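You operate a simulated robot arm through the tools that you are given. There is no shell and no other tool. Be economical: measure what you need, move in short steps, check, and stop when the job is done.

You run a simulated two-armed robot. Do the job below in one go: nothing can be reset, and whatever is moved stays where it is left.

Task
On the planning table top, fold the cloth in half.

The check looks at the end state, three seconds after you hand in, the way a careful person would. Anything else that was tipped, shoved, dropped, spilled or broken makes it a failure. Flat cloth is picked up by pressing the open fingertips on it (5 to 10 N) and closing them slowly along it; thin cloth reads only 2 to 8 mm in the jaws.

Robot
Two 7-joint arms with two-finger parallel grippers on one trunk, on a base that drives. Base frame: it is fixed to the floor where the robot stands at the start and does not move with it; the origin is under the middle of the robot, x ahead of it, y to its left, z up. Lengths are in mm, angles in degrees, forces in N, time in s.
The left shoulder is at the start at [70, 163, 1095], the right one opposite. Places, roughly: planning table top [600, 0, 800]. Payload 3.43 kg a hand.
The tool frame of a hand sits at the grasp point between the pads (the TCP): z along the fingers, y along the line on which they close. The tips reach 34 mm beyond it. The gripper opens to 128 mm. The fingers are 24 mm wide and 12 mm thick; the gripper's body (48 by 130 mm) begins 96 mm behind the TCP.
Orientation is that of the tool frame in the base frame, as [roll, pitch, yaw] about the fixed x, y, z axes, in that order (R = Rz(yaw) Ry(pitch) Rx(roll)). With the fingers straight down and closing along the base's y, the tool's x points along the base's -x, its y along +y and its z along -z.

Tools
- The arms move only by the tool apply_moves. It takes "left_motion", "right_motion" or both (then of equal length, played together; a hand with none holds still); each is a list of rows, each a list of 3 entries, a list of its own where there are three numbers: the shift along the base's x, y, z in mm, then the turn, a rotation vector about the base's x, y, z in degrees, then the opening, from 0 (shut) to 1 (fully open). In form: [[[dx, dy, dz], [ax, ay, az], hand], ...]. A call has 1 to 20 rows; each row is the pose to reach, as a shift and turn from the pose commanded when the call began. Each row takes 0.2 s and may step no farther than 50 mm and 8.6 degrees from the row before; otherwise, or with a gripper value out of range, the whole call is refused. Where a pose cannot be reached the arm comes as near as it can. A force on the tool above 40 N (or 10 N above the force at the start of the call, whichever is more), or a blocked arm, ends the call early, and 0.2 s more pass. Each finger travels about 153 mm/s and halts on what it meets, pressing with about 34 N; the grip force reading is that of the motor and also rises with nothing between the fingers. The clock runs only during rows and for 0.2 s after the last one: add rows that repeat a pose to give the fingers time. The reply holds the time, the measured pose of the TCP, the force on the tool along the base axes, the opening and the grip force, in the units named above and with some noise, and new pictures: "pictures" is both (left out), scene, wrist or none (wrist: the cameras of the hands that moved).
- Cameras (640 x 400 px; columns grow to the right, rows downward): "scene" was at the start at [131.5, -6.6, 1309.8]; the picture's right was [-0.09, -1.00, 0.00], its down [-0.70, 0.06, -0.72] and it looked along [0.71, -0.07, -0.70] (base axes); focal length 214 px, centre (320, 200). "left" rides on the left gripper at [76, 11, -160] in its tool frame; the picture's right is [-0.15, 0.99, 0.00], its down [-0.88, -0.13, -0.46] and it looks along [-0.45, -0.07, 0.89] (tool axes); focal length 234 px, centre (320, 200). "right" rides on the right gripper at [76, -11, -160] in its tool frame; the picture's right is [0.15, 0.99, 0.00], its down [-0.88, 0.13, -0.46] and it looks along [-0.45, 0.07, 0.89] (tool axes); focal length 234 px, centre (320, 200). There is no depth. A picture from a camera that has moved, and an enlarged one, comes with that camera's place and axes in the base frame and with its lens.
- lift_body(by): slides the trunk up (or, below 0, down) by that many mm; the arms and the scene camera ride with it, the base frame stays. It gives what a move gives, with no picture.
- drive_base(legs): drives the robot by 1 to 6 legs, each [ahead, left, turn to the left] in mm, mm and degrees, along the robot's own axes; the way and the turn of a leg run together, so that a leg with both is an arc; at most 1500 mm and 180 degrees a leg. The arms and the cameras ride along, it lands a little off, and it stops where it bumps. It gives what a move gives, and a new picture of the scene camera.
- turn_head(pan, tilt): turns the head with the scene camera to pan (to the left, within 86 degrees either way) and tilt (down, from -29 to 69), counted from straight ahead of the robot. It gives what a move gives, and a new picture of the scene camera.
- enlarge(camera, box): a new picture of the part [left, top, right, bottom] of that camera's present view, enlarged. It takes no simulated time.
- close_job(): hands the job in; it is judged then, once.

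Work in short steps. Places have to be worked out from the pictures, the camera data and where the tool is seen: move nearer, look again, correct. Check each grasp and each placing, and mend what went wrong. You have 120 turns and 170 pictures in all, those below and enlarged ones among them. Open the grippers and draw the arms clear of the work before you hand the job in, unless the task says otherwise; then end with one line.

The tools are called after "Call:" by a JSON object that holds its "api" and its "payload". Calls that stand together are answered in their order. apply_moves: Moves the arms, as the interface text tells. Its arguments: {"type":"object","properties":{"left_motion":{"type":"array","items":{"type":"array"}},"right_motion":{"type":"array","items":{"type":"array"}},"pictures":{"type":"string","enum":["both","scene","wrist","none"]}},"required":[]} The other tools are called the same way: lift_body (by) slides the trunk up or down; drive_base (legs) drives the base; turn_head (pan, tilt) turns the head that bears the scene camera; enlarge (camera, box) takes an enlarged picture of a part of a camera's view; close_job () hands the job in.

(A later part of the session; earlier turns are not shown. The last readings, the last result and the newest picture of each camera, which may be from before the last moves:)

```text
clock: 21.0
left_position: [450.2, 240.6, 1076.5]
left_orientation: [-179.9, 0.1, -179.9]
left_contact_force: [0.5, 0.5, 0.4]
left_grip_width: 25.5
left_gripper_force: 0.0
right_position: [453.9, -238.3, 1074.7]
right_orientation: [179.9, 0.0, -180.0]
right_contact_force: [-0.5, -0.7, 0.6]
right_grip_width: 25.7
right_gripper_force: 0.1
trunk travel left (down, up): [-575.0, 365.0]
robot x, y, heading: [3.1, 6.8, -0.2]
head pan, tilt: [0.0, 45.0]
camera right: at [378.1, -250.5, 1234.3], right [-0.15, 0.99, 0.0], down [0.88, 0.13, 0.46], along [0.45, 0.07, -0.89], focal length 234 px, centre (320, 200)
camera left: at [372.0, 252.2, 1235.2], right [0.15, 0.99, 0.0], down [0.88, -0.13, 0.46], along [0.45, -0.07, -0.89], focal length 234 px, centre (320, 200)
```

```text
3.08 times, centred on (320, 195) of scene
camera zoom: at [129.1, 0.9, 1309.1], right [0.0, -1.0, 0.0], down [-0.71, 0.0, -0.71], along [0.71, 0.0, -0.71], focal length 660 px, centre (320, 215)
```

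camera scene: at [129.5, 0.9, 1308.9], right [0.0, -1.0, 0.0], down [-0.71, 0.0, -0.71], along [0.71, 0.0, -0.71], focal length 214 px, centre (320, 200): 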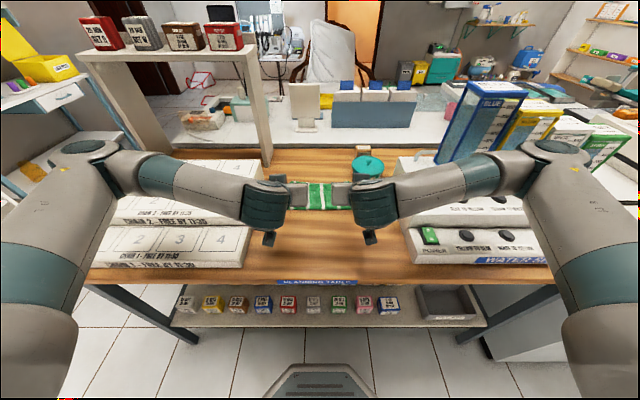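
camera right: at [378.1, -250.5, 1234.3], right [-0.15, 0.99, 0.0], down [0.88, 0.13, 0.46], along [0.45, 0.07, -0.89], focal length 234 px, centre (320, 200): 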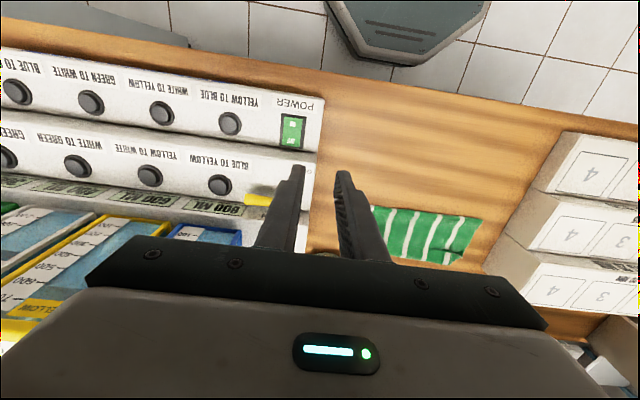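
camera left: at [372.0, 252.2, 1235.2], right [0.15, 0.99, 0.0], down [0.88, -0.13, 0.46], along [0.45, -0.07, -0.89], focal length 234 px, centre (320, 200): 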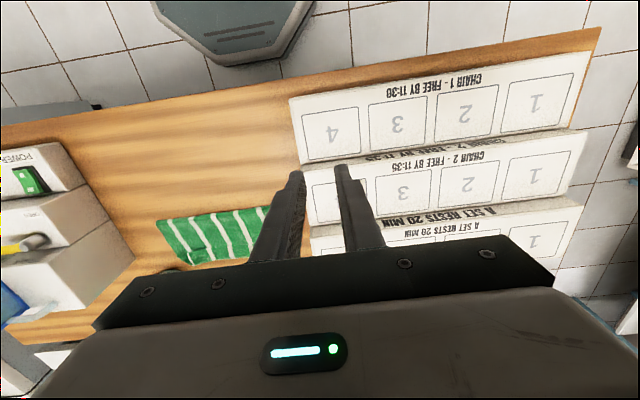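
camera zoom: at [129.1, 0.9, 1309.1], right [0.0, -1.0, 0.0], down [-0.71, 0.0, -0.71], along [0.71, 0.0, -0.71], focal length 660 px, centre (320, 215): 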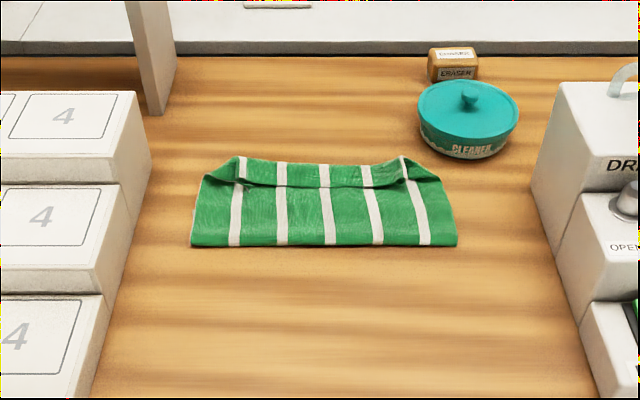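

The fold is largely there. I'll enlarge the far edge to see whether the strip there is the upper flap or the lower layer showing.

Call:
{"api": "enlarge", "payload": {"camera": "scene", "box": [275, 170, 359, 222]}}

Call:
{"api": "enlarge", "payload": {"camera": "right", "box": [340, 180, 500, 280]}}

Call:
{"api": "enlarge", "payload": {"camera": "left", "box": [140, 180, 300, 280]}}

```text
7.62 times, centred on (317, 196) of scene
camera zoom: at [129.1, 0.9, 1309.1], right [0.0, -1.0, 0.0], down [-0.71, 0.0, -0.71], along [0.71, 0.0, -0.71], focal length 1634 px, centre (343, 230)
```

zoom: 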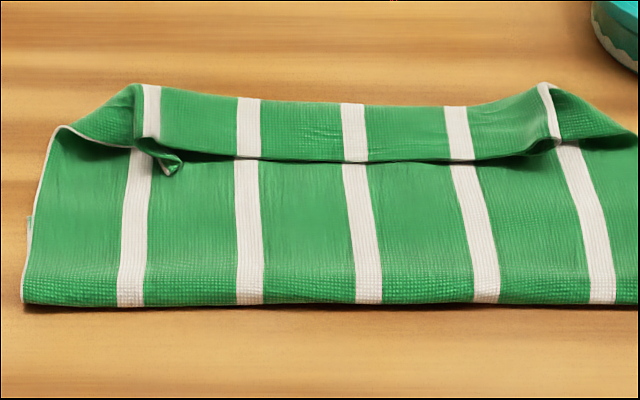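

```text
4.00 times, centred on (420, 230) of right
camera zoom: at [378.1, -250.5, 1234.3], right [-0.15, 0.99, 0.0], down [0.88, 0.13, 0.46], along [0.45, 0.07, -0.89], focal length 937 px, centre (-80, 80)
```

zoom: 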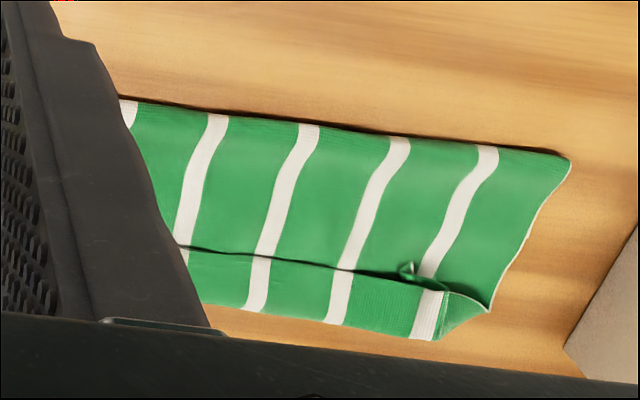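

```text
4.00 times, centred on (220, 230) of left
camera zoom: at [372.0, 252.2, 1235.2], right [0.15, 0.99, 0.0], down [0.88, -0.13, 0.46], along [0.45, -0.07, -0.89], focal length 937 px, centre (720, 80)
```

zoom: 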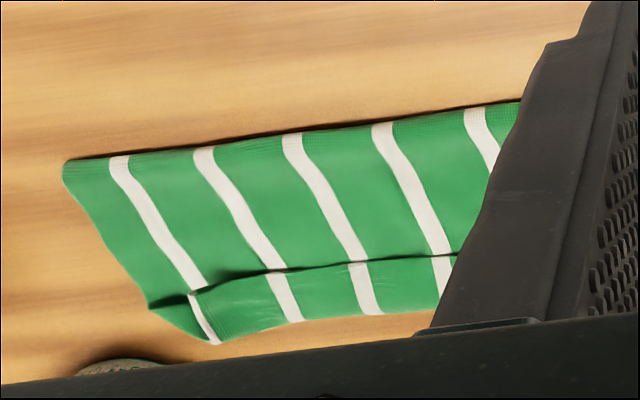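

It's unclear whether the strip along the far side is a flap doubled back or the lower layer showing. I'll bring the left wrist camera above the far edge for a top-down look.

Call:
{"api": "apply_moves", "payload": {"left_motion": [[[20, -40, 0], [0, 0, 0], 0.2], [[40, -80, 0], [0, 0, 0], 0.2], [[60, -120, 0], [0, 0, 0], 0.2], [[90, -150, 0], [0, 0, 0], 0.2], [[125, -170, 0], [0, 0, 0], 0.2], [[165, -170, 0], [0, 0, 0], 0.2], [[210, -170, -15], [0, 0, 0], 0.2], [[250, -170, -40], [0, 0, 0], 0.2], [[290, -170, -70], [0, 0, 0], 0.2], [[330, -170, -100], [0, 0, 0], 0.2], [[335, -170, -140], [0, 0, 0], 0.2]], "pictures": "wrist"}}

Call:
{"api": "enlarge", "payload": {"camera": "left", "box": [80, 0, 460, 200]}}

```text
clock: 23.4
left_position: [786.7, 72.7, 934.1]
left_orientation: [-179.9, 0.2, -179.9]
left_contact_force: [-0.6, 0.6, -0.2]
left_grip_width: 25.6
left_gripper_force: 0.1
right_position: [458.1, -236.5, 1074.1]
right_orientation: [-180.0, 0.0, -179.9]
right_contact_force: [0.4, 0.4, -0.4]
right_grip_width: 25.5
right_gripper_force: 0.2
trunk travel left (down, up): [-575.0, 365.0]
robot x, y, heading: [0.7, -0.1, 0.1]
head pan, tilt: [0.0, 45.0]
camera left: at [710.8, 83.6, 1092.4], right [0.14, 0.99, 0.0], down [0.88, -0.13, 0.46], along [0.45, -0.07, -0.89], focal length 234 px, centre (320, 200)
```

left: 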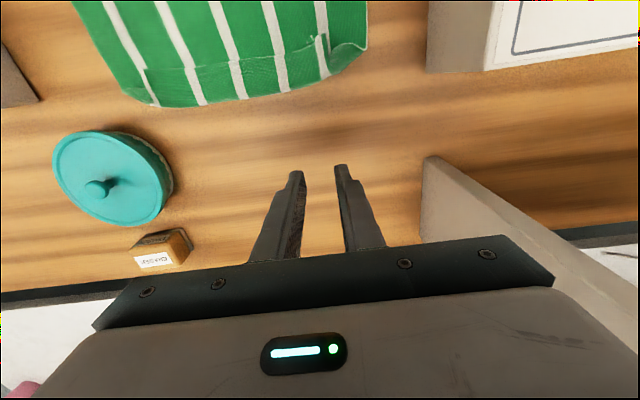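

```text
1.68 times, centred on (270, 100) of left
camera zoom: at [710.8, 83.6, 1092.4], right [0.14, 0.99, 0.0], down [0.88, -0.13, 0.46], along [0.45, -0.07, -0.89], focal length 394 px, centre (404, 368)
```

zoom: 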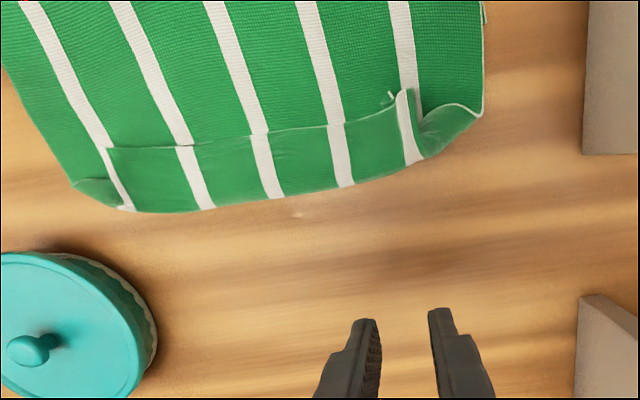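

Call:
{"api": "enlarge", "payload": {"camera": "left", "box": [280, 10, 380, 110]}}

Call:
{"api": "enlarge", "payload": {"camera": "left", "box": [110, 40, 270, 130]}}

```text
4.00 times, centred on (330, 60) of left
camera zoom: at [710.8, 83.6, 1092.4], right [0.14, 0.99, 0.0], down [0.88, -0.13, 0.46], along [0.45, -0.07, -0.89], focal length 937 px, centre (280, 760)
```

zoom: 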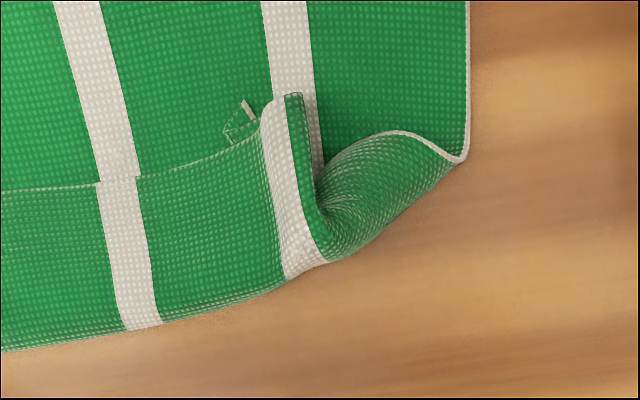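

```text
4.00 times, centred on (190, 85) of left
camera zoom: at [710.8, 83.6, 1092.4], right [0.14, 0.99, 0.0], down [0.88, -0.13, 0.46], along [0.45, -0.07, -0.89], focal length 937 px, centre (840, 660)
```

zoom: 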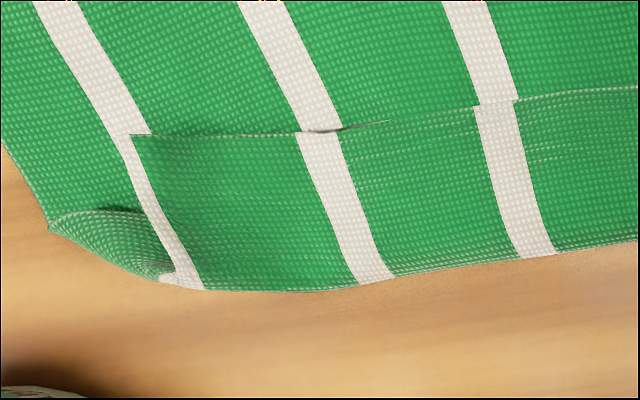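

Confirmed: the near-edge strip (about 35 mm) is doubled back on top, so I'll redo this. I'll grasp that flap with both hands, carry it back to unfold the cloth, then refold with more hand rotation. First both hands go above the flap, with the left hand moving back first.

Call:
{"api": "apply_moves", "payload": {"left_motion": [[[-35, 3, 0], [0, 0, 0], 0.25], [[-70, 6, 0], [0, 0, 0], 0.25], [[-102, 8, 0], [0, 0, 0], 0.25], [[-102, 8, 0], [0, 0, 0], 0.25], [[-102, 8, 0], [0, 0, 0], 0.25], [[-102, 8, 0], [0, 0, 0], 0.25], [[-102, 8, -30], [0, 0, 0], 0.25], [[-102, 8, -60], [0, 0, 0], 0.25], [[-102, 8, -80], [0, 0, 0], 0.25]], "right_motion": [[[30, 22, -10], [0, 0, 0], 0.25], [[65, 50, -20], [0, 0, 0], 0.25], [[100, 75, -35], [0, 0, 0], 0.25], [[135, 100, -55], [0, 0, 0], 0.25], [[170, 122, -80], [0, 0, 0], 0.25], [[200, 142, -110], [0, 0, 0], 0.25], [[225, 158, -145], [0, 0, 0], 0.25], [[232, 162, -185], [0, 0, 0], 0.25], [[232, 162, -218], [0, 0, 0], 0.25]], "pictures": "wrist"}}

```text
clock: 25.4
left_position: [685.3, 78.6, 853.1]
left_orientation: [-179.9, 0.2, -179.9]
left_contact_force: [-0.6, 0.4, 0.3]
left_grip_width: 32.0
left_gripper_force: 0.1
right_position: [688.1, -75.8, 855.6]
right_orientation: [-180.0, 0.0, 180.0]
right_contact_force: [-0.4, 0.7, 0.1]
right_grip_width: 31.9
right_gripper_force: 0.1
trunk travel left (down, up): [-575.0, 365.0]
robot x, y, heading: [-3.2, 2.3, -0.0]
head pan, tilt: [0.0, 45.0]
camera right: at [612.2, -87.6, 1014.8], right [-0.15, 0.99, 0.0], down [0.88, 0.13, 0.46], along [0.45, 0.07, -0.89], focal length 234 px, centre (320, 200)
camera left: at [608.2, 90.0, 1012.4], right [0.14, 0.99, 0.0], down [0.88, -0.13, 0.46], along [0.45, -0.07, -0.89], focal length 234 px, centre (320, 200)
```

right: 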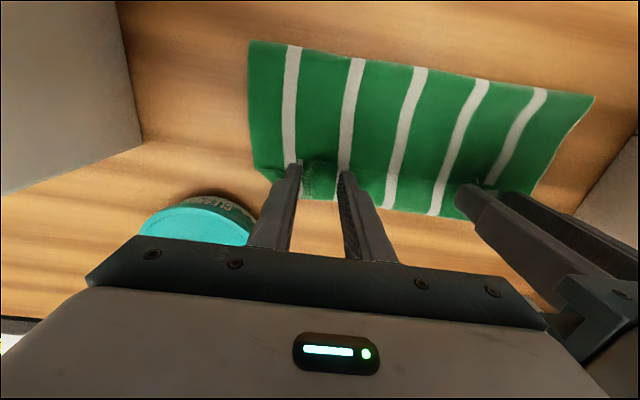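
left: 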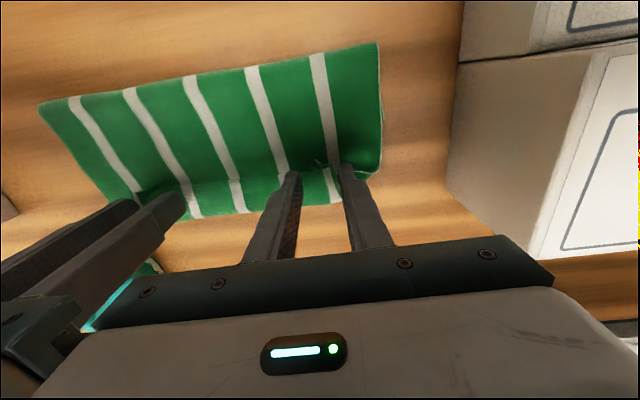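

Call:
{"api": "enlarge", "payload": {"camera": "left", "box": [260, 120, 400, 220]}}

Call:
{"api": "enlarge", "payload": {"camera": "right", "box": [240, 120, 380, 220]}}

```text
4.00 times, centred on (330, 170) of left
camera zoom: at [608.2, 90.0, 1012.4], right [0.14, 0.99, 0.0], down [0.88, -0.13, 0.46], along [0.45, -0.07, -0.89], focal length 937 px, centre (280, 320)
```

zoom: 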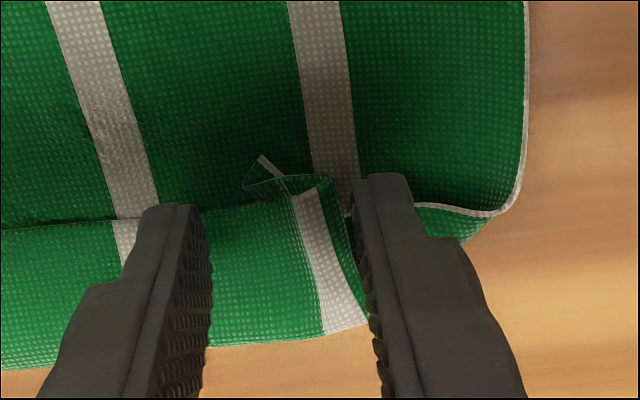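

```text
4.00 times, centred on (310, 170) of right
camera zoom: at [612.2, -87.6, 1014.8], right [-0.15, 0.99, 0.0], down [0.88, 0.13, 0.46], along [0.45, 0.07, -0.89], focal length 937 px, centre (360, 320)
```

zoom: 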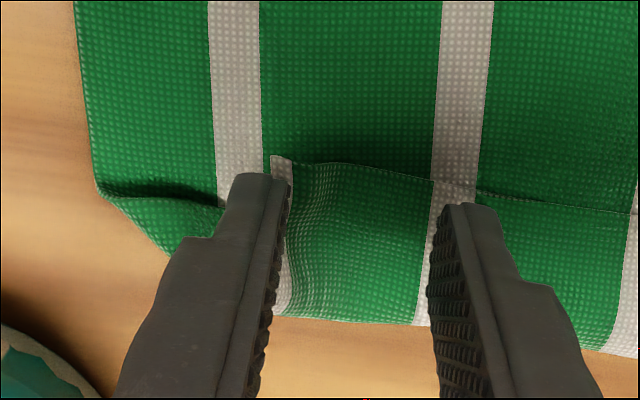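

The left fingers straddle the leftover ridge, and the right fingers sit over the flap's outer end. I'm lowering both gently until contact.

Call:
{"api": "apply_moves", "payload": {"left_motion": [[[0, 0, -4], [0, 0, 0], 0.25], [[0, 0, -7], [0, 0, 0], 0.25], [[0, 0, -9], [0, 0, 0], 0.25], [[0, 0, -11], [0, 0, 0], 0.25]], "right_motion": [[[0, 0, -4], [0, 0, 0], 0.25], [[0, 0, -8], [0, 0, 0], 0.25], [[0, 0, -11], [0, 0, 0], 0.25], [[0, 0, -13], [0, 0, 0], 0.25]], "pictures": "none"}}

```text
clock: 26.4
left_position: [684.1, 79.1, 841.9]
left_orientation: [-180.0, 0.2, -179.9]
left_contact_force: [-0.9, -0.2, -0.2]
left_grip_width: 32.0
left_gripper_force: 0.0
right_position: [688.9, -76.4, 842.7]
right_orientation: [180.0, 0.0, -180.0]
right_contact_force: [0.1, 0.7, 0.0]
right_grip_width: 32.0
right_gripper_force: 0.1
trunk travel left (down, up): [-575.0, 365.0]
robot x, y, heading: [-1.2, -1.6, -0.3]
head pan, tilt: [0.0, 45.0]
```

Call:
{"api": "apply_moves", "payload": {"left_motion": [[[0, 0, -1.5], [0, 0, 0], 0.25], [[0, 0, -3], [0, 0, 0], 0.25], [[0, 0, -3], [0, 0, 0], 0.25]], "right_motion": [[[0, 0, -1.5], [0, 0, 0], 0.25], [[0, 0, -3], [0, 0, 0], 0.25], [[0, 0, -3], [0, 0, 0], 0.25]], "pictures": "none"}}

```text
clock: 27.2
left_position: [684.8, 77.3, 840.3]
left_orientation: [-179.9, 0.1, -179.9]
left_contact_force: [0.4, 0.8, -0.1]
left_grip_width: 31.9
left_gripper_force: 0.1
right_position: [686.5, -77.6, 839.7]
right_orientation: [-179.9, 0.0, -179.9]
right_contact_force: [0.8, 1.1, 0.7]
right_grip_width: 31.9
right_gripper_force: 0.1
trunk travel left (down, up): [-575.0, 365.0]
robot x, y, heading: [4.8, 0.7, -0.1]
head pan, tilt: [0.0, 45.0]
```

Still no contact. The left can close around its standing ridge from here; the right needs contact first, so I'm lowering it 2 mm more.

Call:
{"api": "apply_moves", "payload": {"right_motion": [[[0, 0, -1], [0, 0, 0], 0.25], [[0, 0, -2], [0, 0, 0], 0.25], [[0, 0, -2], [0, 0, 0], 0.25]], "left_motion": [[[0, 0, -1], [0, 0, 0], 0.25], [[0, 0, -1], [0, 0, 0], 0.25], [[0, 0, -1], [0, 0, 0], 0.25]], "pictures": "none"}}

```text
clock: 28.0
left_position: [684.7, 78.3, 838.9]
left_orientation: [-179.9, 0.2, -179.9]
left_contact_force: [-0.3, -0.1, 0.9]
left_grip_width: 31.9
left_gripper_force: 0.1
right_position: [687.1, -76.2, 837.6]
right_orientation: [180.0, -0.1, 180.0]
right_contact_force: [-0.8, 0.6, 1.3]
right_grip_width: 31.8
right_gripper_force: 0.0
trunk travel left (down, up): [-575.0, 365.0]
robot x, y, heading: [-0.5, -1.8, 0.2]
head pan, tilt: [0.0, 45.0]
```

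Both are right at the surface. I'll close slowly now, with the right pressed 1 mm more.

Call:
{"api": "apply_moves", "payload": {"left_motion": [[[0, 0, -0.5], [0, 0, 0], 0.25], [[0, 0, -0.5], [0, 0, 0], 0.22], [[0, 0, -0.5], [0, 0, 0], 0.19], [[0, 0, -0.5], [0, 0, 0], 0.16], [[0, 0, -0.5], [0, 0, 0], 0.13], [[0, 0, -0.5], [0, 0, 0], 0.1], [[0, 0, -0.5], [0, 0, 0], 0.07], [[0, 0, -0.5], [0, 0, 0], 0.04], [[0, 0, -0.5], [0, 0, 0], 0.0], [[0, 0, -0.5], [0, 0, 0], 0.0]], "right_motion": [[[0, 0, -1.2], [0, 0, 0], 0.25], [[0, 1, -1.2], [0, 0, 0], 0.22], [[0, 2, -1.2], [0, 0, 0], 0.19], [[0, 4, -1.2], [0, 0, 0], 0.16], [[0, 6, -1.2], [0, 0, 0], 0.13], [[0, 8, -1.2], [0, 0, 0], 0.1], [[0, 10, -1.2], [0, 0, 0], 0.07], [[0, 11, -1.2], [0, 0, 0], 0.04], [[0, 11, -1.2], [0, 0, 0], 0.0], [[0, 11, -1.2], [0, 0, 0], 0.0]], "pictures": "wrist"}}

```text
clock: 30.2
left_position: [683.6, 78.0, 839.8]
left_orientation: [-179.9, 0.2, -179.9]
left_contact_force: [0.1, -3.5, 0.0]
left_grip_width: 3.8
left_gripper_force: 34.1
right_position: [687.0, -65.1, 837.3]
right_orientation: [180.0, 0.0, 179.9]
right_contact_force: [0.1, 2.7, 5.2]
right_grip_width: 3.0
right_gripper_force: 34.0
trunk travel left (down, up): [-575.0, 365.0]
robot x, y, heading: [0.1, 0.4, -0.1]
head pan, tilt: [0.0, 45.0]
camera right: at [611.4, -77.2, 996.4], right [-0.15, 0.99, 0.0], down [0.88, 0.13, 0.46], along [0.45, 0.07, -0.89], focal length 234 px, centre (320, 200)
camera left: at [607.1, 89.5, 998.1], right [0.15, 0.99, 0.0], down [0.88, -0.13, 0.46], along [0.45, -0.07, -0.89], focal length 234 px, centre (320, 200)
```

right: 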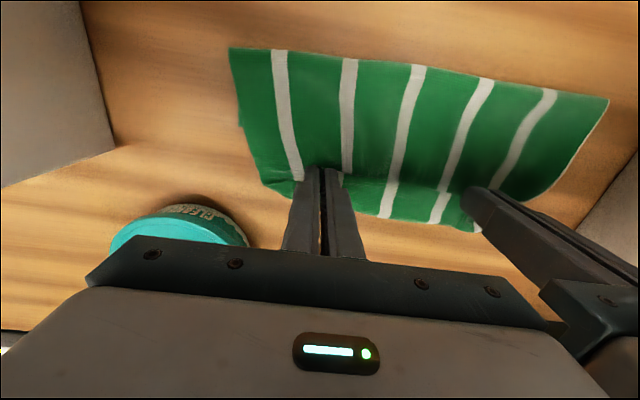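
left: 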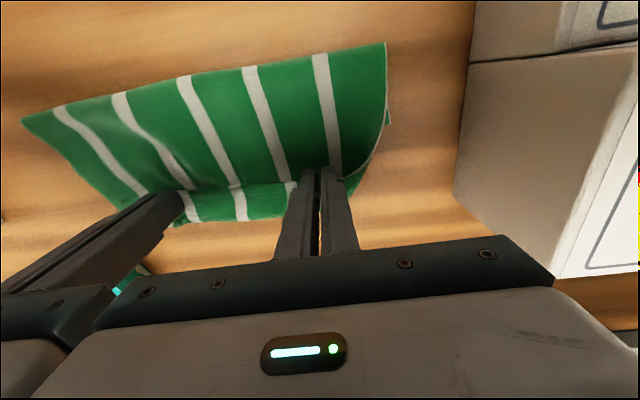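

Both jaws hold cloth, and the lower layer's far corner shows at x≈652, so the lower half never slid. I'll lift and carry the flap back, stopping halfway to check.

Call:
{"api": "apply_moves", "payload": {"left_motion": [[[-4, 3, 26], [0, 0, 0], 0], [[-19, 6, 56], [0, 0, 0], 0], [[-44, 8, 81], [0, 0, 0], 0], [[-84, 8, 101], [0, 0, 0], 0], [[-120, 8, 106], [0, 0, 0], 0], [[-144, 8, 106], [0, 0, 0], 0]], "right_motion": [[[-4, -3, 26], [0, 0, 0], 0], [[-19, -6, 56], [0, 0, 0], 0], [[-44, -8, 81], [0, 0, 0], 0], [[-84, -8, 101], [0, 0, 0], 0], [[-120, -8, 106], [0, 0, 0], 0], [[-144, -8, 106], [0, 0, 0], 0]]}}

```text
clock: 31.6
left_position: [539.0, 84.9, 945.2]
left_orientation: [-179.7, 0.3, -179.8]
left_contact_force: [-0.8, -27.8, -0.6]
left_grip_width: 3.7
left_gripper_force: 34.5
right_position: [542.7, -72.3, 943.5]
right_orientation: [179.7, 0.1, 180.0]
right_contact_force: [0.2, 28.8, 1.1]
right_grip_width: 3.1
right_gripper_force: 34.0
trunk travel left (down, up): [-575.0, 365.0]
robot x, y, heading: [-2.1, 0.9, -0.0]
head pan, tilt: [0.0, 45.0]
camera scene: at [130.6, 1.0, 1308.9], right [0.0, -1.0, 0.0], down [-0.71, 0.0, -0.71], along [0.71, 0.0, -0.71], focal length 214 px, centre (320, 200)
camera right: at [466.9, -85.0, 1101.9], right [-0.15, 0.99, 0.0], down [0.88, 0.13, 0.46], along [0.45, 0.07, -0.89], focal length 234 px, centre (320, 200)
camera left: at [462.5, 97.2, 1103.9], right [0.14, 0.99, 0.0], down [0.88, -0.13, 0.46], along [0.46, -0.07, -0.89], focal length 234 px, centre (320, 200)
```

scene: 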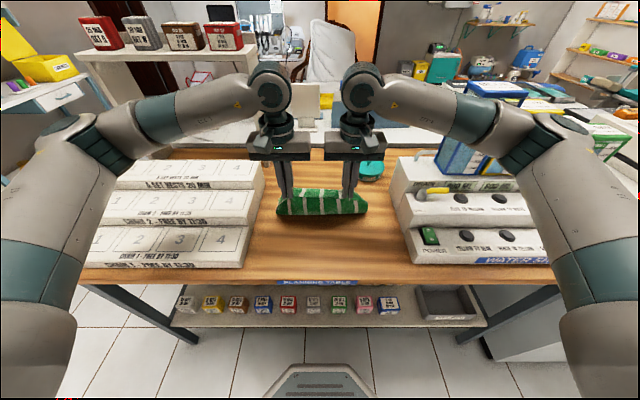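
right: 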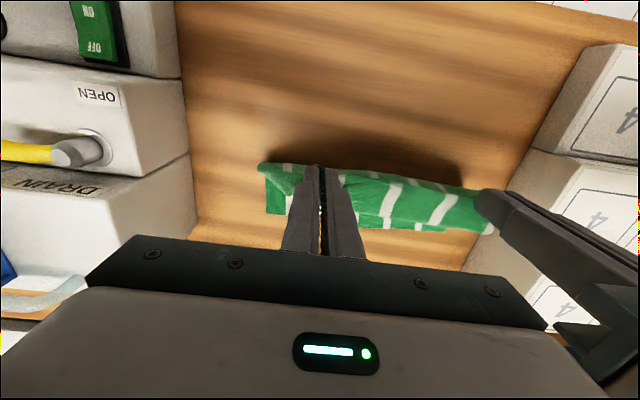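
left: 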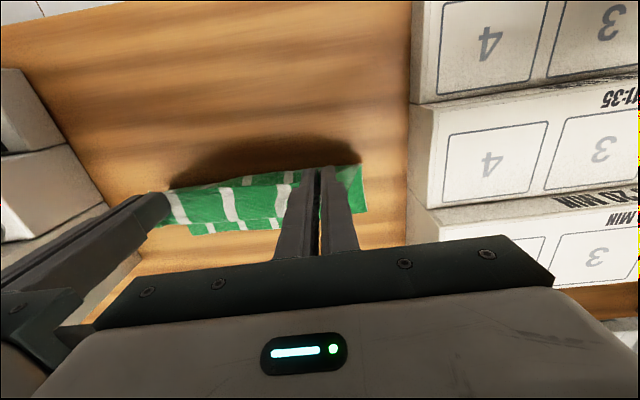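

The spread is too tight at 28 N sideways, so I'm relaxing 6 mm per hand while carrying on back and down.

Call:
{"api": "apply_moves", "payload": {"left_motion": [[[0, -6, 0], [0, 0, 0], 0], [[-30, -6, -5], [0, 0, 0], 0], [[-60, -6, -18], [0, 0, 0], 0], [[-85, -6, -38], [0, 0, 0], 0], [[-105, -6, -62], [0, 0, 0], 0], [[-118, -6, -85], [0, 0, 0], 0]], "right_motion": [[[0, 6, 0], [0, 0, 0], 0], [[-30, 6, -5], [0, 0, 0], 0], [[-60, 6, -18], [0, 0, 0], 0], [[-85, 6, -38], [0, 0, 0], 0], [[-105, 6, -62], [0, 0, 0], 0], [[-118, 6, -85], [0, 0, 0], 0]]}}

Call:
{"api": "enlarge", "payload": {"camera": "scene", "box": [240, 150, 400, 280]}}

```text
clock: 33.0
left_position: [423.0, 79.2, 860.9]
left_orientation: [-179.9, 0.3, -179.9]
left_contact_force: [0.4, -2.4, -0.1]
left_grip_width: 3.2
left_gripper_force: 34.4
right_position: [426.0, -68.9, 856.3]
right_orientation: [-179.9, 0.1, -180.0]
right_contact_force: [-0.4, 3.7, 0.5]
right_grip_width: 3.1
right_gripper_force: 33.9
trunk travel left (down, up): [-575.0, 365.0]
robot x, y, heading: [1.4, -1.5, 0.2]
head pan, tilt: [0.0, 45.0]
camera scene: at [131.6, 1.0, 1308.9], right [0.0, -1.0, 0.0], down [-0.71, 0.0, -0.71], along [0.71, 0.0, -0.71], focal length 214 px, centre (320, 200)
camera right: at [350.3, -80.1, 1016.6], right [-0.15, 0.99, 0.0], down [0.88, 0.13, 0.46], along [0.45, 0.07, -0.89], focal length 234 px, centre (320, 200)
camera left: at [345.4, 91.8, 1018.6], right [0.14, 0.99, 0.0], down [0.88, -0.13, 0.46], along [0.45, -0.07, -0.89], focal length 234 px, centre (320, 200)
```

scene: 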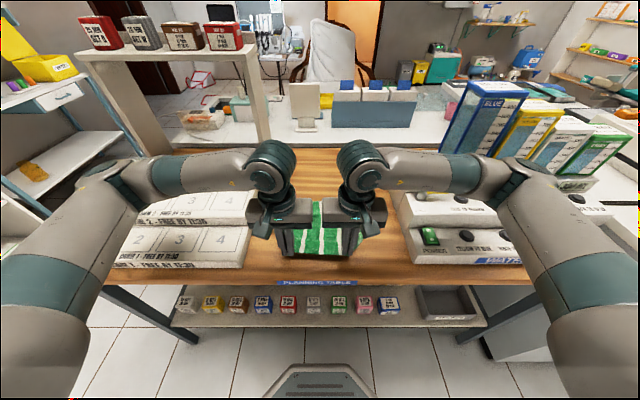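
right: 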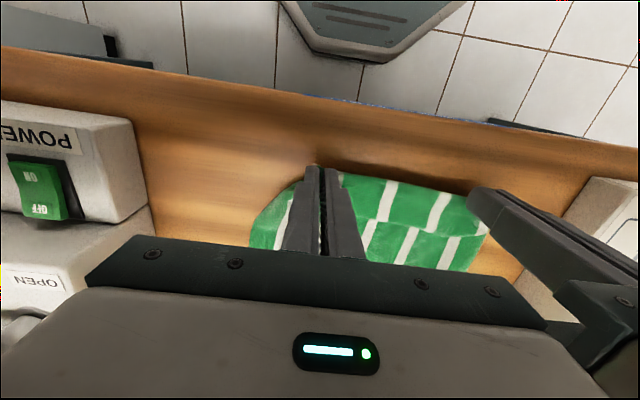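
left: 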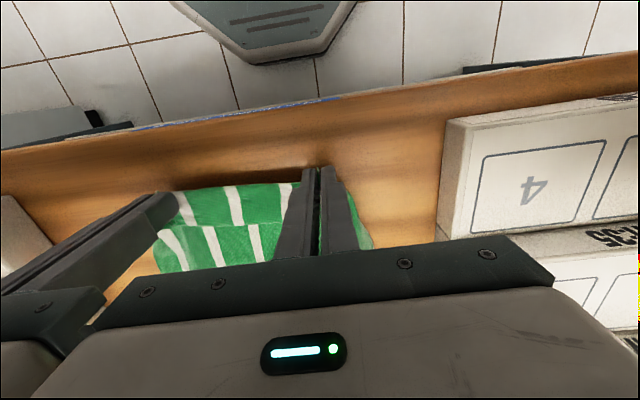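

```text
3.08 times, centred on (320, 215) of scene
camera zoom: at [131.6, 1.0, 1308.9], right [0.0, -1.0, 0.0], down [-0.71, 0.0, -0.71], along [0.71, 0.0, -0.71], focal length 660 px, centre (320, 154)
```

zoom: 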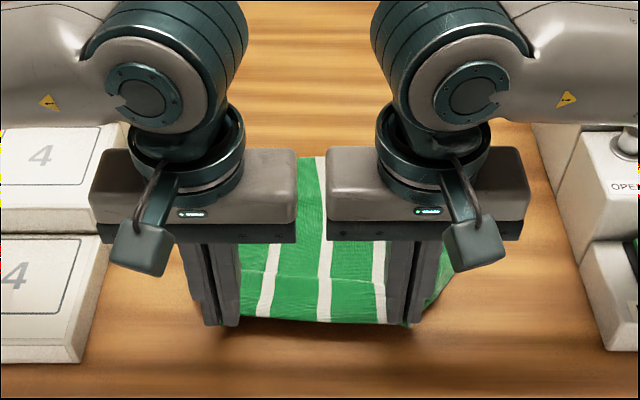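

The cloth is carried back. I'll lower it to the table, pull back slightly to flatten, release, and lift away for a look.

Call:
{"api": "apply_moves", "payload": {"left_motion": [[[-4, 0, -8], [0, 0, 0], 0], [[-8, 0, -16], [0, 0, 0], 0], [[-10, 0, -21], [0, 0, 0], 0], [[-10, 0, -21], [0, 0, 0], 0.05], [[-10, 0, -21], [0, 0, 0], 0.1], [[-10, 0, -21], [0, 0, 0], 0.15], [[-10, 0, -21], [0, 0, 0], 0.22], [[-10, 0, -10], [0, 0, 0], 0.22], [[-10, 0, 25], [0, 0, 0], 0.22], [[-10, 10, 65], [0, 0, 0], 0.22], [[-10, 35, 105], [0, 0, 0], 0.22], [[-10, 70, 140], [0, 0, 0], 0.22], [[-10, 110, 170], [0, 0, 0], 0.22], [[-10, 150, 200], [0, 0, 0], 0.22]], "right_motion": [[[-4, 0, -7], [0, 0, 0], 0], [[-8, 0, -14], [0, 0, 0], 0], [[-10, 0, -19], [0, 0, 0], 0], [[-10, 0, -19], [0, 0, 0], 0.05], [[-10, 0, -19], [0, 0, 0], 0.1], [[-10, 0, -19], [0, 0, 0], 0.15], [[-10, 0, -19], [0, 0, 0], 0.22], [[-10, 0, -10], [0, 0, 0], 0.22], [[-10, 0, 25], [0, 0, 0], 0.22], [[-10, -10, 65], [0, 0, 0], 0.22], [[-10, -35, 105], [0, 0, 0], 0.22], [[-10, -70, 140], [0, 0, 0], 0.22], [[-10, -110, 170], [0, 0, 0], 0.22], [[-10, -150, 200], [0, 0, 0], 0.22]], "pictures": "none"}}

Call:
{"api": "enlarge", "payload": {"camera": "scene", "box": [230, 150, 410, 280]}}

```text
clock: 36.0
left_position: [410.0, 230.0, 1060.0]
left_orientation: [-180.0, 0.4, -179.9]
left_contact_force: [-0.4, 0.8, -0.8]
left_grip_width: 28.2
left_gripper_force: 0.0
right_position: [412.7, -218.8, 1058.4]
right_orientation: [-179.9, 0.2, -179.8]
right_contact_force: [0.1, 0.0, -0.6]
right_grip_width: 28.2
right_gripper_force: 0.0
trunk travel left (down, up): [-575.0, 365.0]
robot x, y, heading: [-4.2, 0.3, -0.1]
head pan, tilt: [0.0, 45.0]
```

```text
3.08 times, centred on (320, 215) of scene
camera zoom: at [128.6, 0.9, 1309.0], right [0.0, -1.0, 0.0], down [-0.71, 0.0, -0.71], along [0.71, 0.0, -0.71], focal length 660 px, centre (320, 154)
```

zoom: 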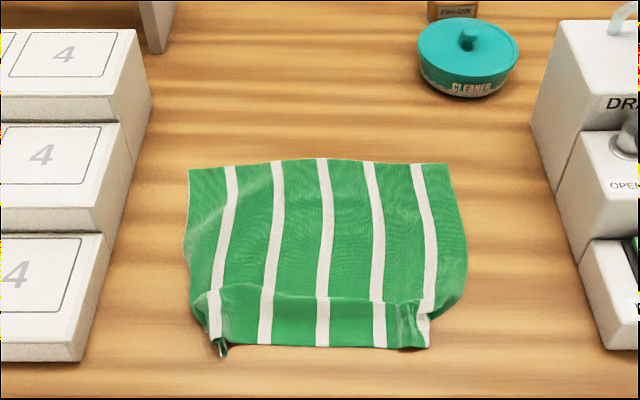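

It's mostly unfolded, with both near corners bunched in. I'll inspect those corners more closely.

Call:
{"api": "enlarge", "payload": {"camera": "scene", "box": [274, 232, 324, 272]}}

Call:
{"api": "enlarge", "payload": {"camera": "scene", "box": [324, 232, 374, 272]}}

```text
10.00 times, centred on (299, 252) of scene
camera zoom: at [128.6, 0.9, 1309.0], right [0.0, -1.0, 0.0], down [-0.71, 0.0, -0.71], along [0.71, 0.0, -0.71], focal length 2145 px, centre (530, -320)
```

zoom: 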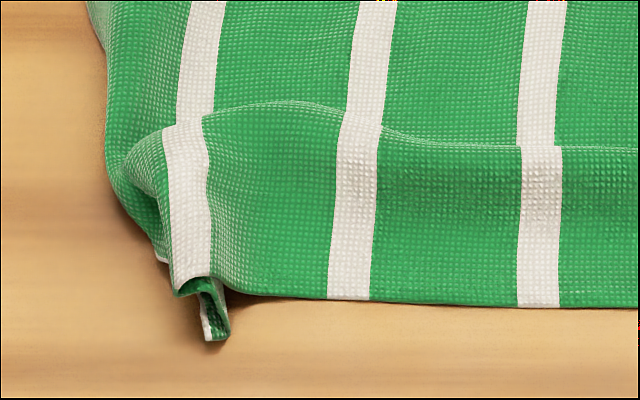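

```text
10.00 times, centred on (349, 252) of scene
camera zoom: at [128.6, 0.9, 1309.0], right [0.0, -1.0, 0.0], down [-0.71, 0.0, -0.71], along [0.71, 0.0, -0.71], focal length 2145 px, centre (30, -320)
```

zoom: 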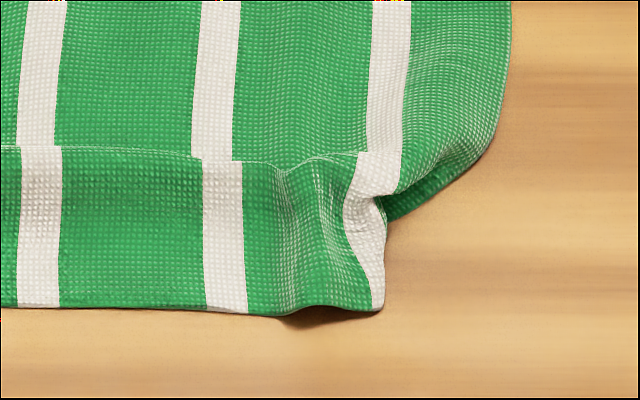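

Both side margins are tucked under at the near corners. I'll press closed fingertips on each margin just outside the bunch and drag it outward. First I'll hover over those spots.

Call:
{"api": "apply_moves", "payload": {"left_motion": [[[8, -30, -30], [0, 0, 0], 0.0], [[15, -60, -60], [0, 0, 0], 0.0], [[22, -90, -90], [0, 0, 0], 0.0], [[30, -120, -120], [0, 0, 0], 0.0], [[30, -127, -160], [0, 0, 0], 0.0], [[30, -127, -200], [0, 0, 0], 0.0]], "right_motion": [[[10, 28, -30], [0, 0, 0], 0.0], [[20, 56, -60], [0, 0, 0], 0.0], [[30, 84, -90], [0, 0, 0], 0.0], [[37, 110, -120], [0, 0, 0], 0.0], [[37, 113, -160], [0, 0, 0], 0.0], [[37, 113, -198], [0, 0, 0], 0.0]], "pictures": "none"}}

Call:
{"api": "enlarge", "payload": {"camera": "left", "box": [220, 80, 420, 220]}}

Call:
{"api": "enlarge", "payload": {"camera": "right", "box": [220, 80, 420, 220]}}

```text
clock: 37.4
left_position: [442.9, 102.6, 859.8]
left_orientation: [-179.9, 0.3, -179.9]
left_contact_force: [0.5, 0.2, -0.5]
left_grip_width: 0.0
left_gripper_force: 33.3
right_position: [453.1, -105.2, 859.8]
right_orientation: [-180.0, 0.2, 180.0]
right_contact_force: [-0.5, -0.2, -0.2]
right_grip_width: 0.0
right_gripper_force: 33.1
trunk travel left (down, up): [-575.0, 365.0]
robot x, y, heading: [-2.5, -1.6, -0.2]
head pan, tilt: [0.0, 45.0]
```

```text
2.86 times, centred on (320, 150) of left
camera zoom: at [365.6, 114.2, 1019.2], right [0.14, 0.99, 0.0], down [0.88, -0.13, 0.46], along [0.45, -0.07, -0.89], focal length 669 px, centre (320, 343)
```

zoom: 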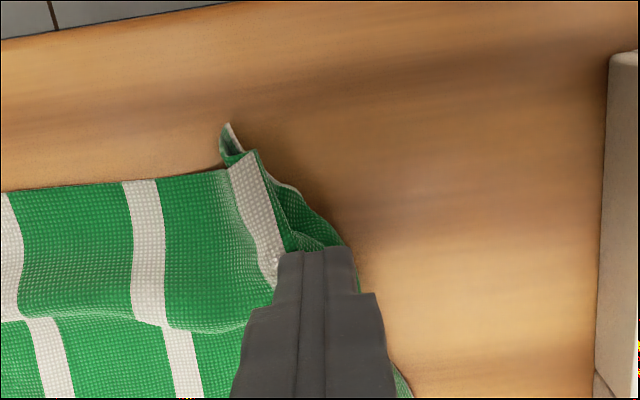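

```text
2.86 times, centred on (320, 150) of right
camera zoom: at [377.4, -117.0, 1019.4], right [-0.15, 0.99, 0.0], down [0.88, 0.13, 0.46], along [0.45, 0.07, -0.89], focal length 669 px, centre (320, 343)
```

zoom: 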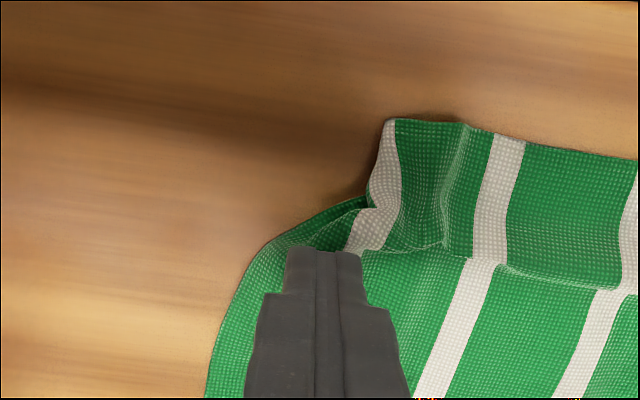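

The left corner shows as a small ear at about (396, 81) that I can pinch and pull outward. On the right, the margin is visible under the fingertips. I'll set the left jaws around the ear and lower the right onto the margin.

Call:
{"api": "apply_moves", "payload": {"left_motion": [[[-25, -12, 0], [0, 0, 0], 0.18], [[-52, -22, 0], [0, 0, 0], 0.18], [[-52, -22, -10], [0, 0, 0], 0.18], [[-52, -22, -18], [0, 0, 0], 0.18], [[-52, -22, -22], [0, 0, 0], 0.18]], "right_motion": [[[2, -5, -5], [0, 0, 0], 0], [[2, -5, -12], [0, 0, 0], 0], [[2, -5, -18], [0, 0, 0], 0], [[2, -5, -21], [0, 0, 0], 0], [[2, -5, -23], [0, 0, 0], 0]], "pictures": "none"}}

Call:
{"api": "enlarge", "payload": {"camera": "left", "box": [220, 100, 420, 240]}}

```text
clock: 38.6
left_position: [390.7, 81.9, 837.6]
left_orientation: [-179.9, 0.2, -179.9]
left_contact_force: [-1.2, 0.6, -0.5]
left_grip_width: 22.8
left_gripper_force: 0.2
right_position: [455.3, -110.5, 837.0]
right_orientation: [180.0, 0.1, 180.0]
right_contact_force: [0.8, -0.4, 2.0]
right_grip_width: 0.1
right_gripper_force: 33.4
trunk travel left (down, up): [-575.0, 365.0]
robot x, y, heading: [-2.1, -3.4, 0.1]
head pan, tilt: [0.0, 45.0]
```

```text
2.86 times, centred on (320, 170) of left
camera zoom: at [313.1, 92.7, 996.8], right [0.14, 0.99, 0.0], down [0.88, -0.13, 0.46], along [0.45, -0.07, -0.89], focal length 669 px, centre (320, 286)
```

zoom: 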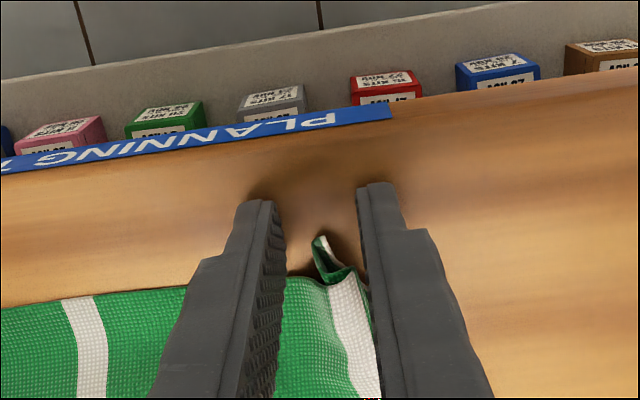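

The ear lies between the left fingers, so I'm closing on it. Meanwhile the right presses a bit more and drags its margin outward.

Call:
{"api": "apply_moves", "payload": {"left_motion": [[[1, 0, -1], [0, 0, 0], 0.12], [[1, 0, -1], [0, 0, 0], 0.06], [[1, 0, -1], [0, 0, 0], 0], [[1, 0, -1], [0, 0, 0], 0], [[1, 0, -1], [0, 0, 0], 0], [[1, 0, -1], [0, 0, 0], 0], [[1, 0, -1], [0, 0, 0], 0], [[1, 0, -1], [0, 0, 0], 0], [[1, 0, -1], [0, 0, 0], 0], [[1, 0, -1], [0, 0, 0], 0]], "right_motion": [[[0, 0, -1], [0, 0, 0], 0], [[0, 0, -2], [0, 0, 0], 0], [[-1, -4, -2], [0, 0, 0], 0], [[-2, -8, -2], [0, 0, 0], 0], [[-3, -12, -2], [0, 0, 0], 0], [[-4, -16, -2], [0, 0, 0], 0], [[-5, -20, -2], [0, 0, 0], 0], [[-6, -24, -2], [0, 0, 0], 0], [[-7, -28, -2], [0, 0, 0], 0], [[-8, -30, -2], [0, 0, 0], 0]], "pictures": "wrist"}}

```text
clock: 40.8
left_position: [391.0, 82.4, 837.9]
left_orientation: [-180.0, 0.3, -179.9]
left_contact_force: [-0.8, 0.0, 0.7]
left_grip_width: 2.2
left_gripper_force: 33.9
right_position: [446.2, -138.6, 836.3]
right_orientation: [-179.9, 0.2, -180.0]
right_contact_force: [4.0, 5.9, 27.9]
right_grip_width: 0.0
right_gripper_force: 32.7
trunk travel left (down, up): [-575.0, 365.0]
robot x, y, heading: [-0.7, -1.0, 0.0]
head pan, tilt: [0.0, 45.0]
camera right: at [369.4, -150.1, 995.1], right [-0.15, 0.99, 0.0], down [0.88, 0.13, 0.46], along [0.45, 0.07, -0.89], focal length 234 px, centre (320, 200)
camera left: at [313.1, 93.6, 996.3], right [0.14, 0.99, 0.0], down [0.88, -0.13, 0.46], along [0.46, -0.07, -0.89], focal length 234 px, centre (320, 200)
```

right: 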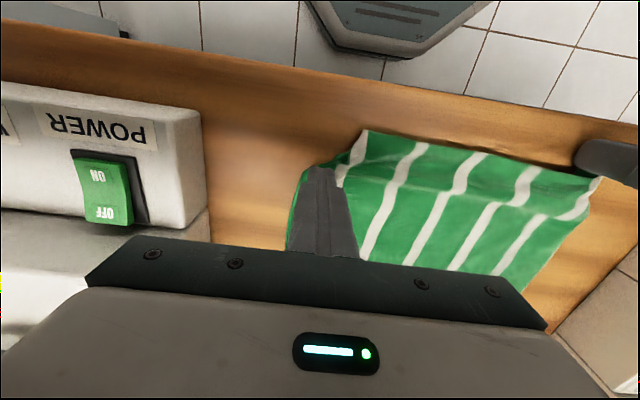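
left: 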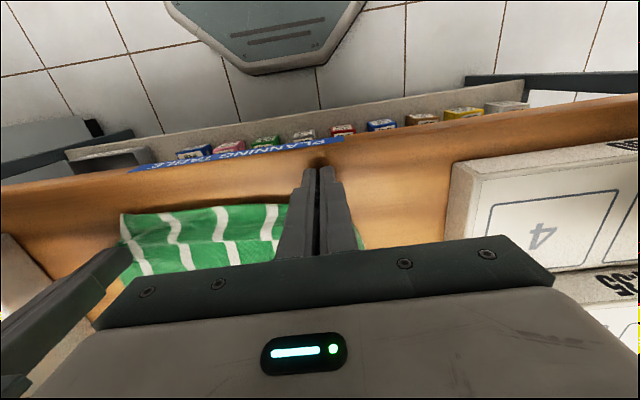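

The right margin has come out. With the right hand still pinning, I'll pull the left ear outward toward its original corner.

Call:
{"api": "apply_moves", "payload": {"left_motion": [[[0, 4, 5], [0, 0, 0], 0], [[0, 12, 8], [0, 0, 0], 0], [[0, 20, 8], [0, 0, 0], 0], [[0, 28, 8], [0, 0, 0], 0], [[0, 36, 8], [0, 0, 0], 0], [[0, 44, 8], [0, 0, 0], 0], [[0, 50, 6], [0, 0, 0], 0]], "right_motion": [[[0, 0, 0.8], [0, 0, 0], 0], [[0, 0, 0.8], [0, 0, 0], 0], [[0, 0, 0.8], [0, 0, 0], 0], [[0, 0, 0.8], [0, 0, 0], 0], [[0, 0, 0.8], [0, 0, 0], 0], [[0, 0, 0.8], [0, 0, 0], 0], [[0, 0, 0.8], [0, 0, 0], 0]], "pictures": "wrist"}}

```text
clock: 42.4
left_position: [391.8, 129.8, 842.9]
left_orientation: [-179.8, 0.3, -179.9]
left_contact_force: [0.7, -5.1, -0.4]
left_grip_width: 1.6
left_gripper_force: 34.7
right_position: [446.5, -138.8, 835.4]
right_orientation: [-180.0, 0.2, -180.0]
right_contact_force: [-0.6, 6.6, 20.8]
right_grip_width: 0.1
right_gripper_force: 32.9
trunk travel left (down, up): [-575.0, 365.0]
robot x, y, heading: [-0.6, 0.4, -0.2]
head pan, tilt: [0.0, 45.0]
camera right: at [369.6, -150.9, 995.3], right [-0.15, 0.99, 0.0], down [0.88, 0.13, 0.46], along [0.45, 0.07, -0.89], focal length 234 px, centre (320, 200)
camera left: at [313.6, 142.3, 1002.0], right [0.15, 0.99, 0.0], down [0.88, -0.13, 0.46], along [0.46, -0.07, -0.89], focal length 234 px, centre (320, 200)
```

right: 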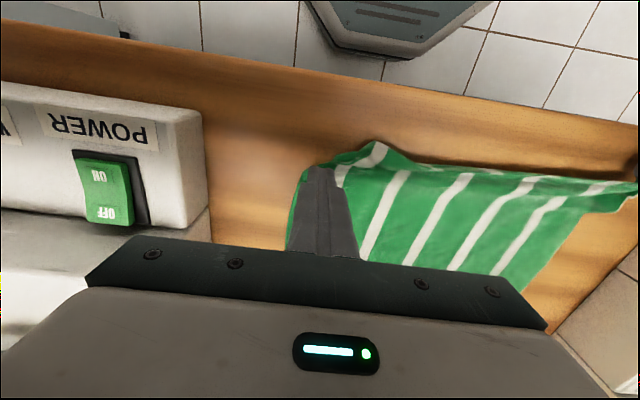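
left: 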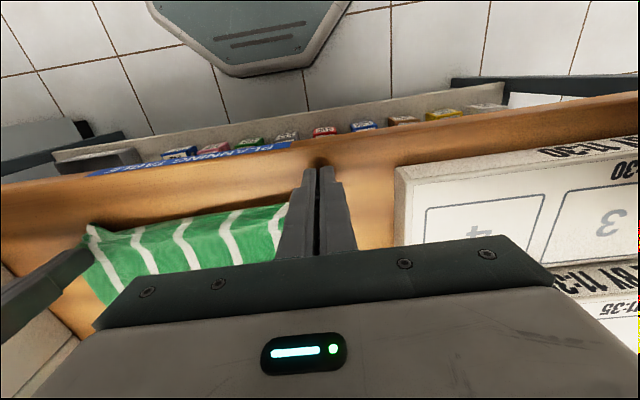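

The left corner pulled out nicely. Keeping that grip, I'll raise the right hand and look at the right corner.

Call:
{"api": "apply_moves", "payload": {"right_motion": [[[0, 0, 10], [0, 0, 0], 0], [[0, 0, 40], [0, 0, 0], 0], [[0, -10, 80], [0, 0, 0], 0], [[0, -40, 100], [0, 0, 0], 0]], "pictures": "none"}}

Call:
{"api": "enlarge", "payload": {"camera": "right", "box": [300, 80, 640, 280]}}

Call:
{"api": "enlarge", "payload": {"camera": "scene", "box": [240, 160, 400, 280]}}

```text
clock: 43.4
left_position: [390.9, 130.3, 842.6]
left_orientation: [179.9, 0.2, -179.9]
left_contact_force: [0.0, 0.4, -0.4]
left_grip_width: 1.8
left_gripper_force: 33.8
right_position: [445.1, -179.1, 934.5]
right_orientation: [179.9, 0.2, -180.0]
right_contact_force: [0.6, 0.2, -0.3]
right_grip_width: 0.4
right_gripper_force: 32.9
trunk travel left (down, up): [-575.0, 365.0]
robot x, y, heading: [-1.2, 2.8, 0.1]
head pan, tilt: [0.0, 45.0]
```

```text
1.88 times, centred on (470, 180) of right
camera zoom: at [369.2, -191.8, 1093.8], right [-0.15, 0.99, 0.0], down [0.88, 0.13, 0.46], along [0.45, 0.07, -0.89], focal length 441 px, centre (38, 238)
```

zoom: 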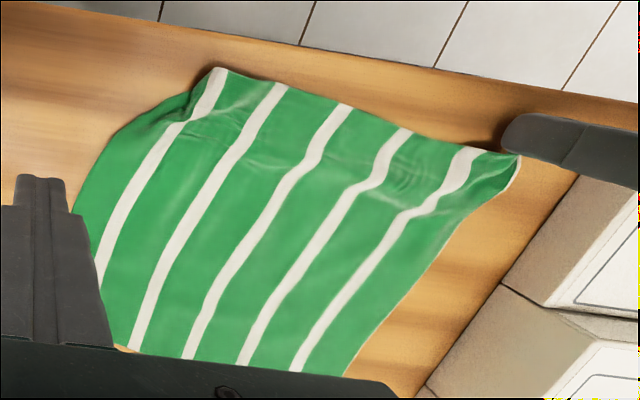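

```text
3.33 times, centred on (320, 220) of scene
camera zoom: at [130.5, -0.5, 1308.8], right [0.0, -1.0, 0.0], down [-0.71, 0.0, -0.71], along [0.71, 0.0, -0.71], focal length 715 px, centre (320, 133)
```

zoom: 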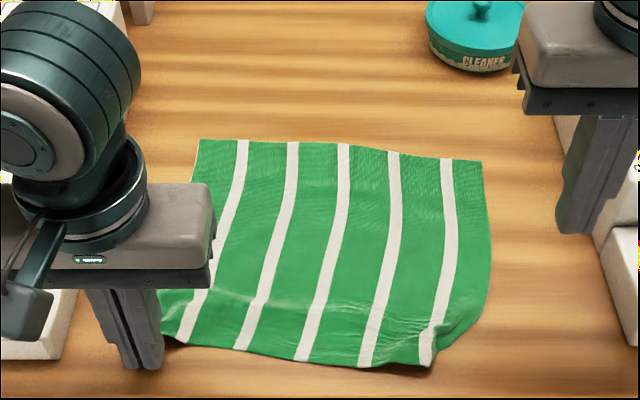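

Much better. Now I'll look closely at the right near corner.

Call:
{"api": "enlarge", "payload": {"camera": "right", "box": [340, 100, 440, 180]}}

Call:
{"api": "enlarge", "payload": {"camera": "scene", "box": [335, 235, 375, 265]}}

```text
5.00 times, centred on (390, 140) of right
camera zoom: at [369.2, -191.8, 1093.8], right [-0.15, 0.99, 0.0], down [0.88, 0.13, 0.46], along [0.45, 0.07, -0.89], focal length 1171 px, centre (-30, 500)
```

zoom: 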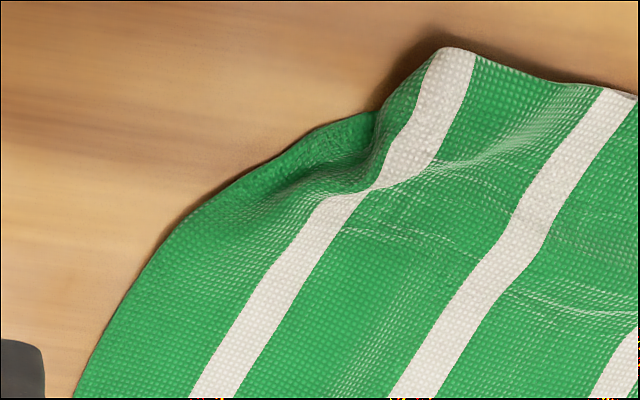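

```text
13.33 times, centred on (355, 250) of scene
camera zoom: at [130.5, -0.5, 1308.8], right [0.0, -1.0, 0.0], down [-0.71, 0.0, -0.71], along [0.71, 0.0, -0.71], focal length 2860 px, centre (-147, -467)
```

zoom: 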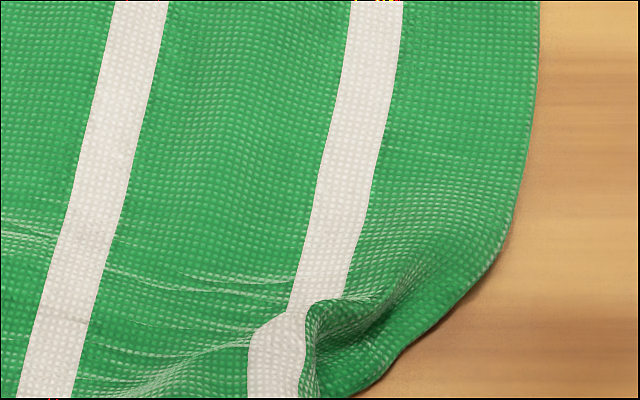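

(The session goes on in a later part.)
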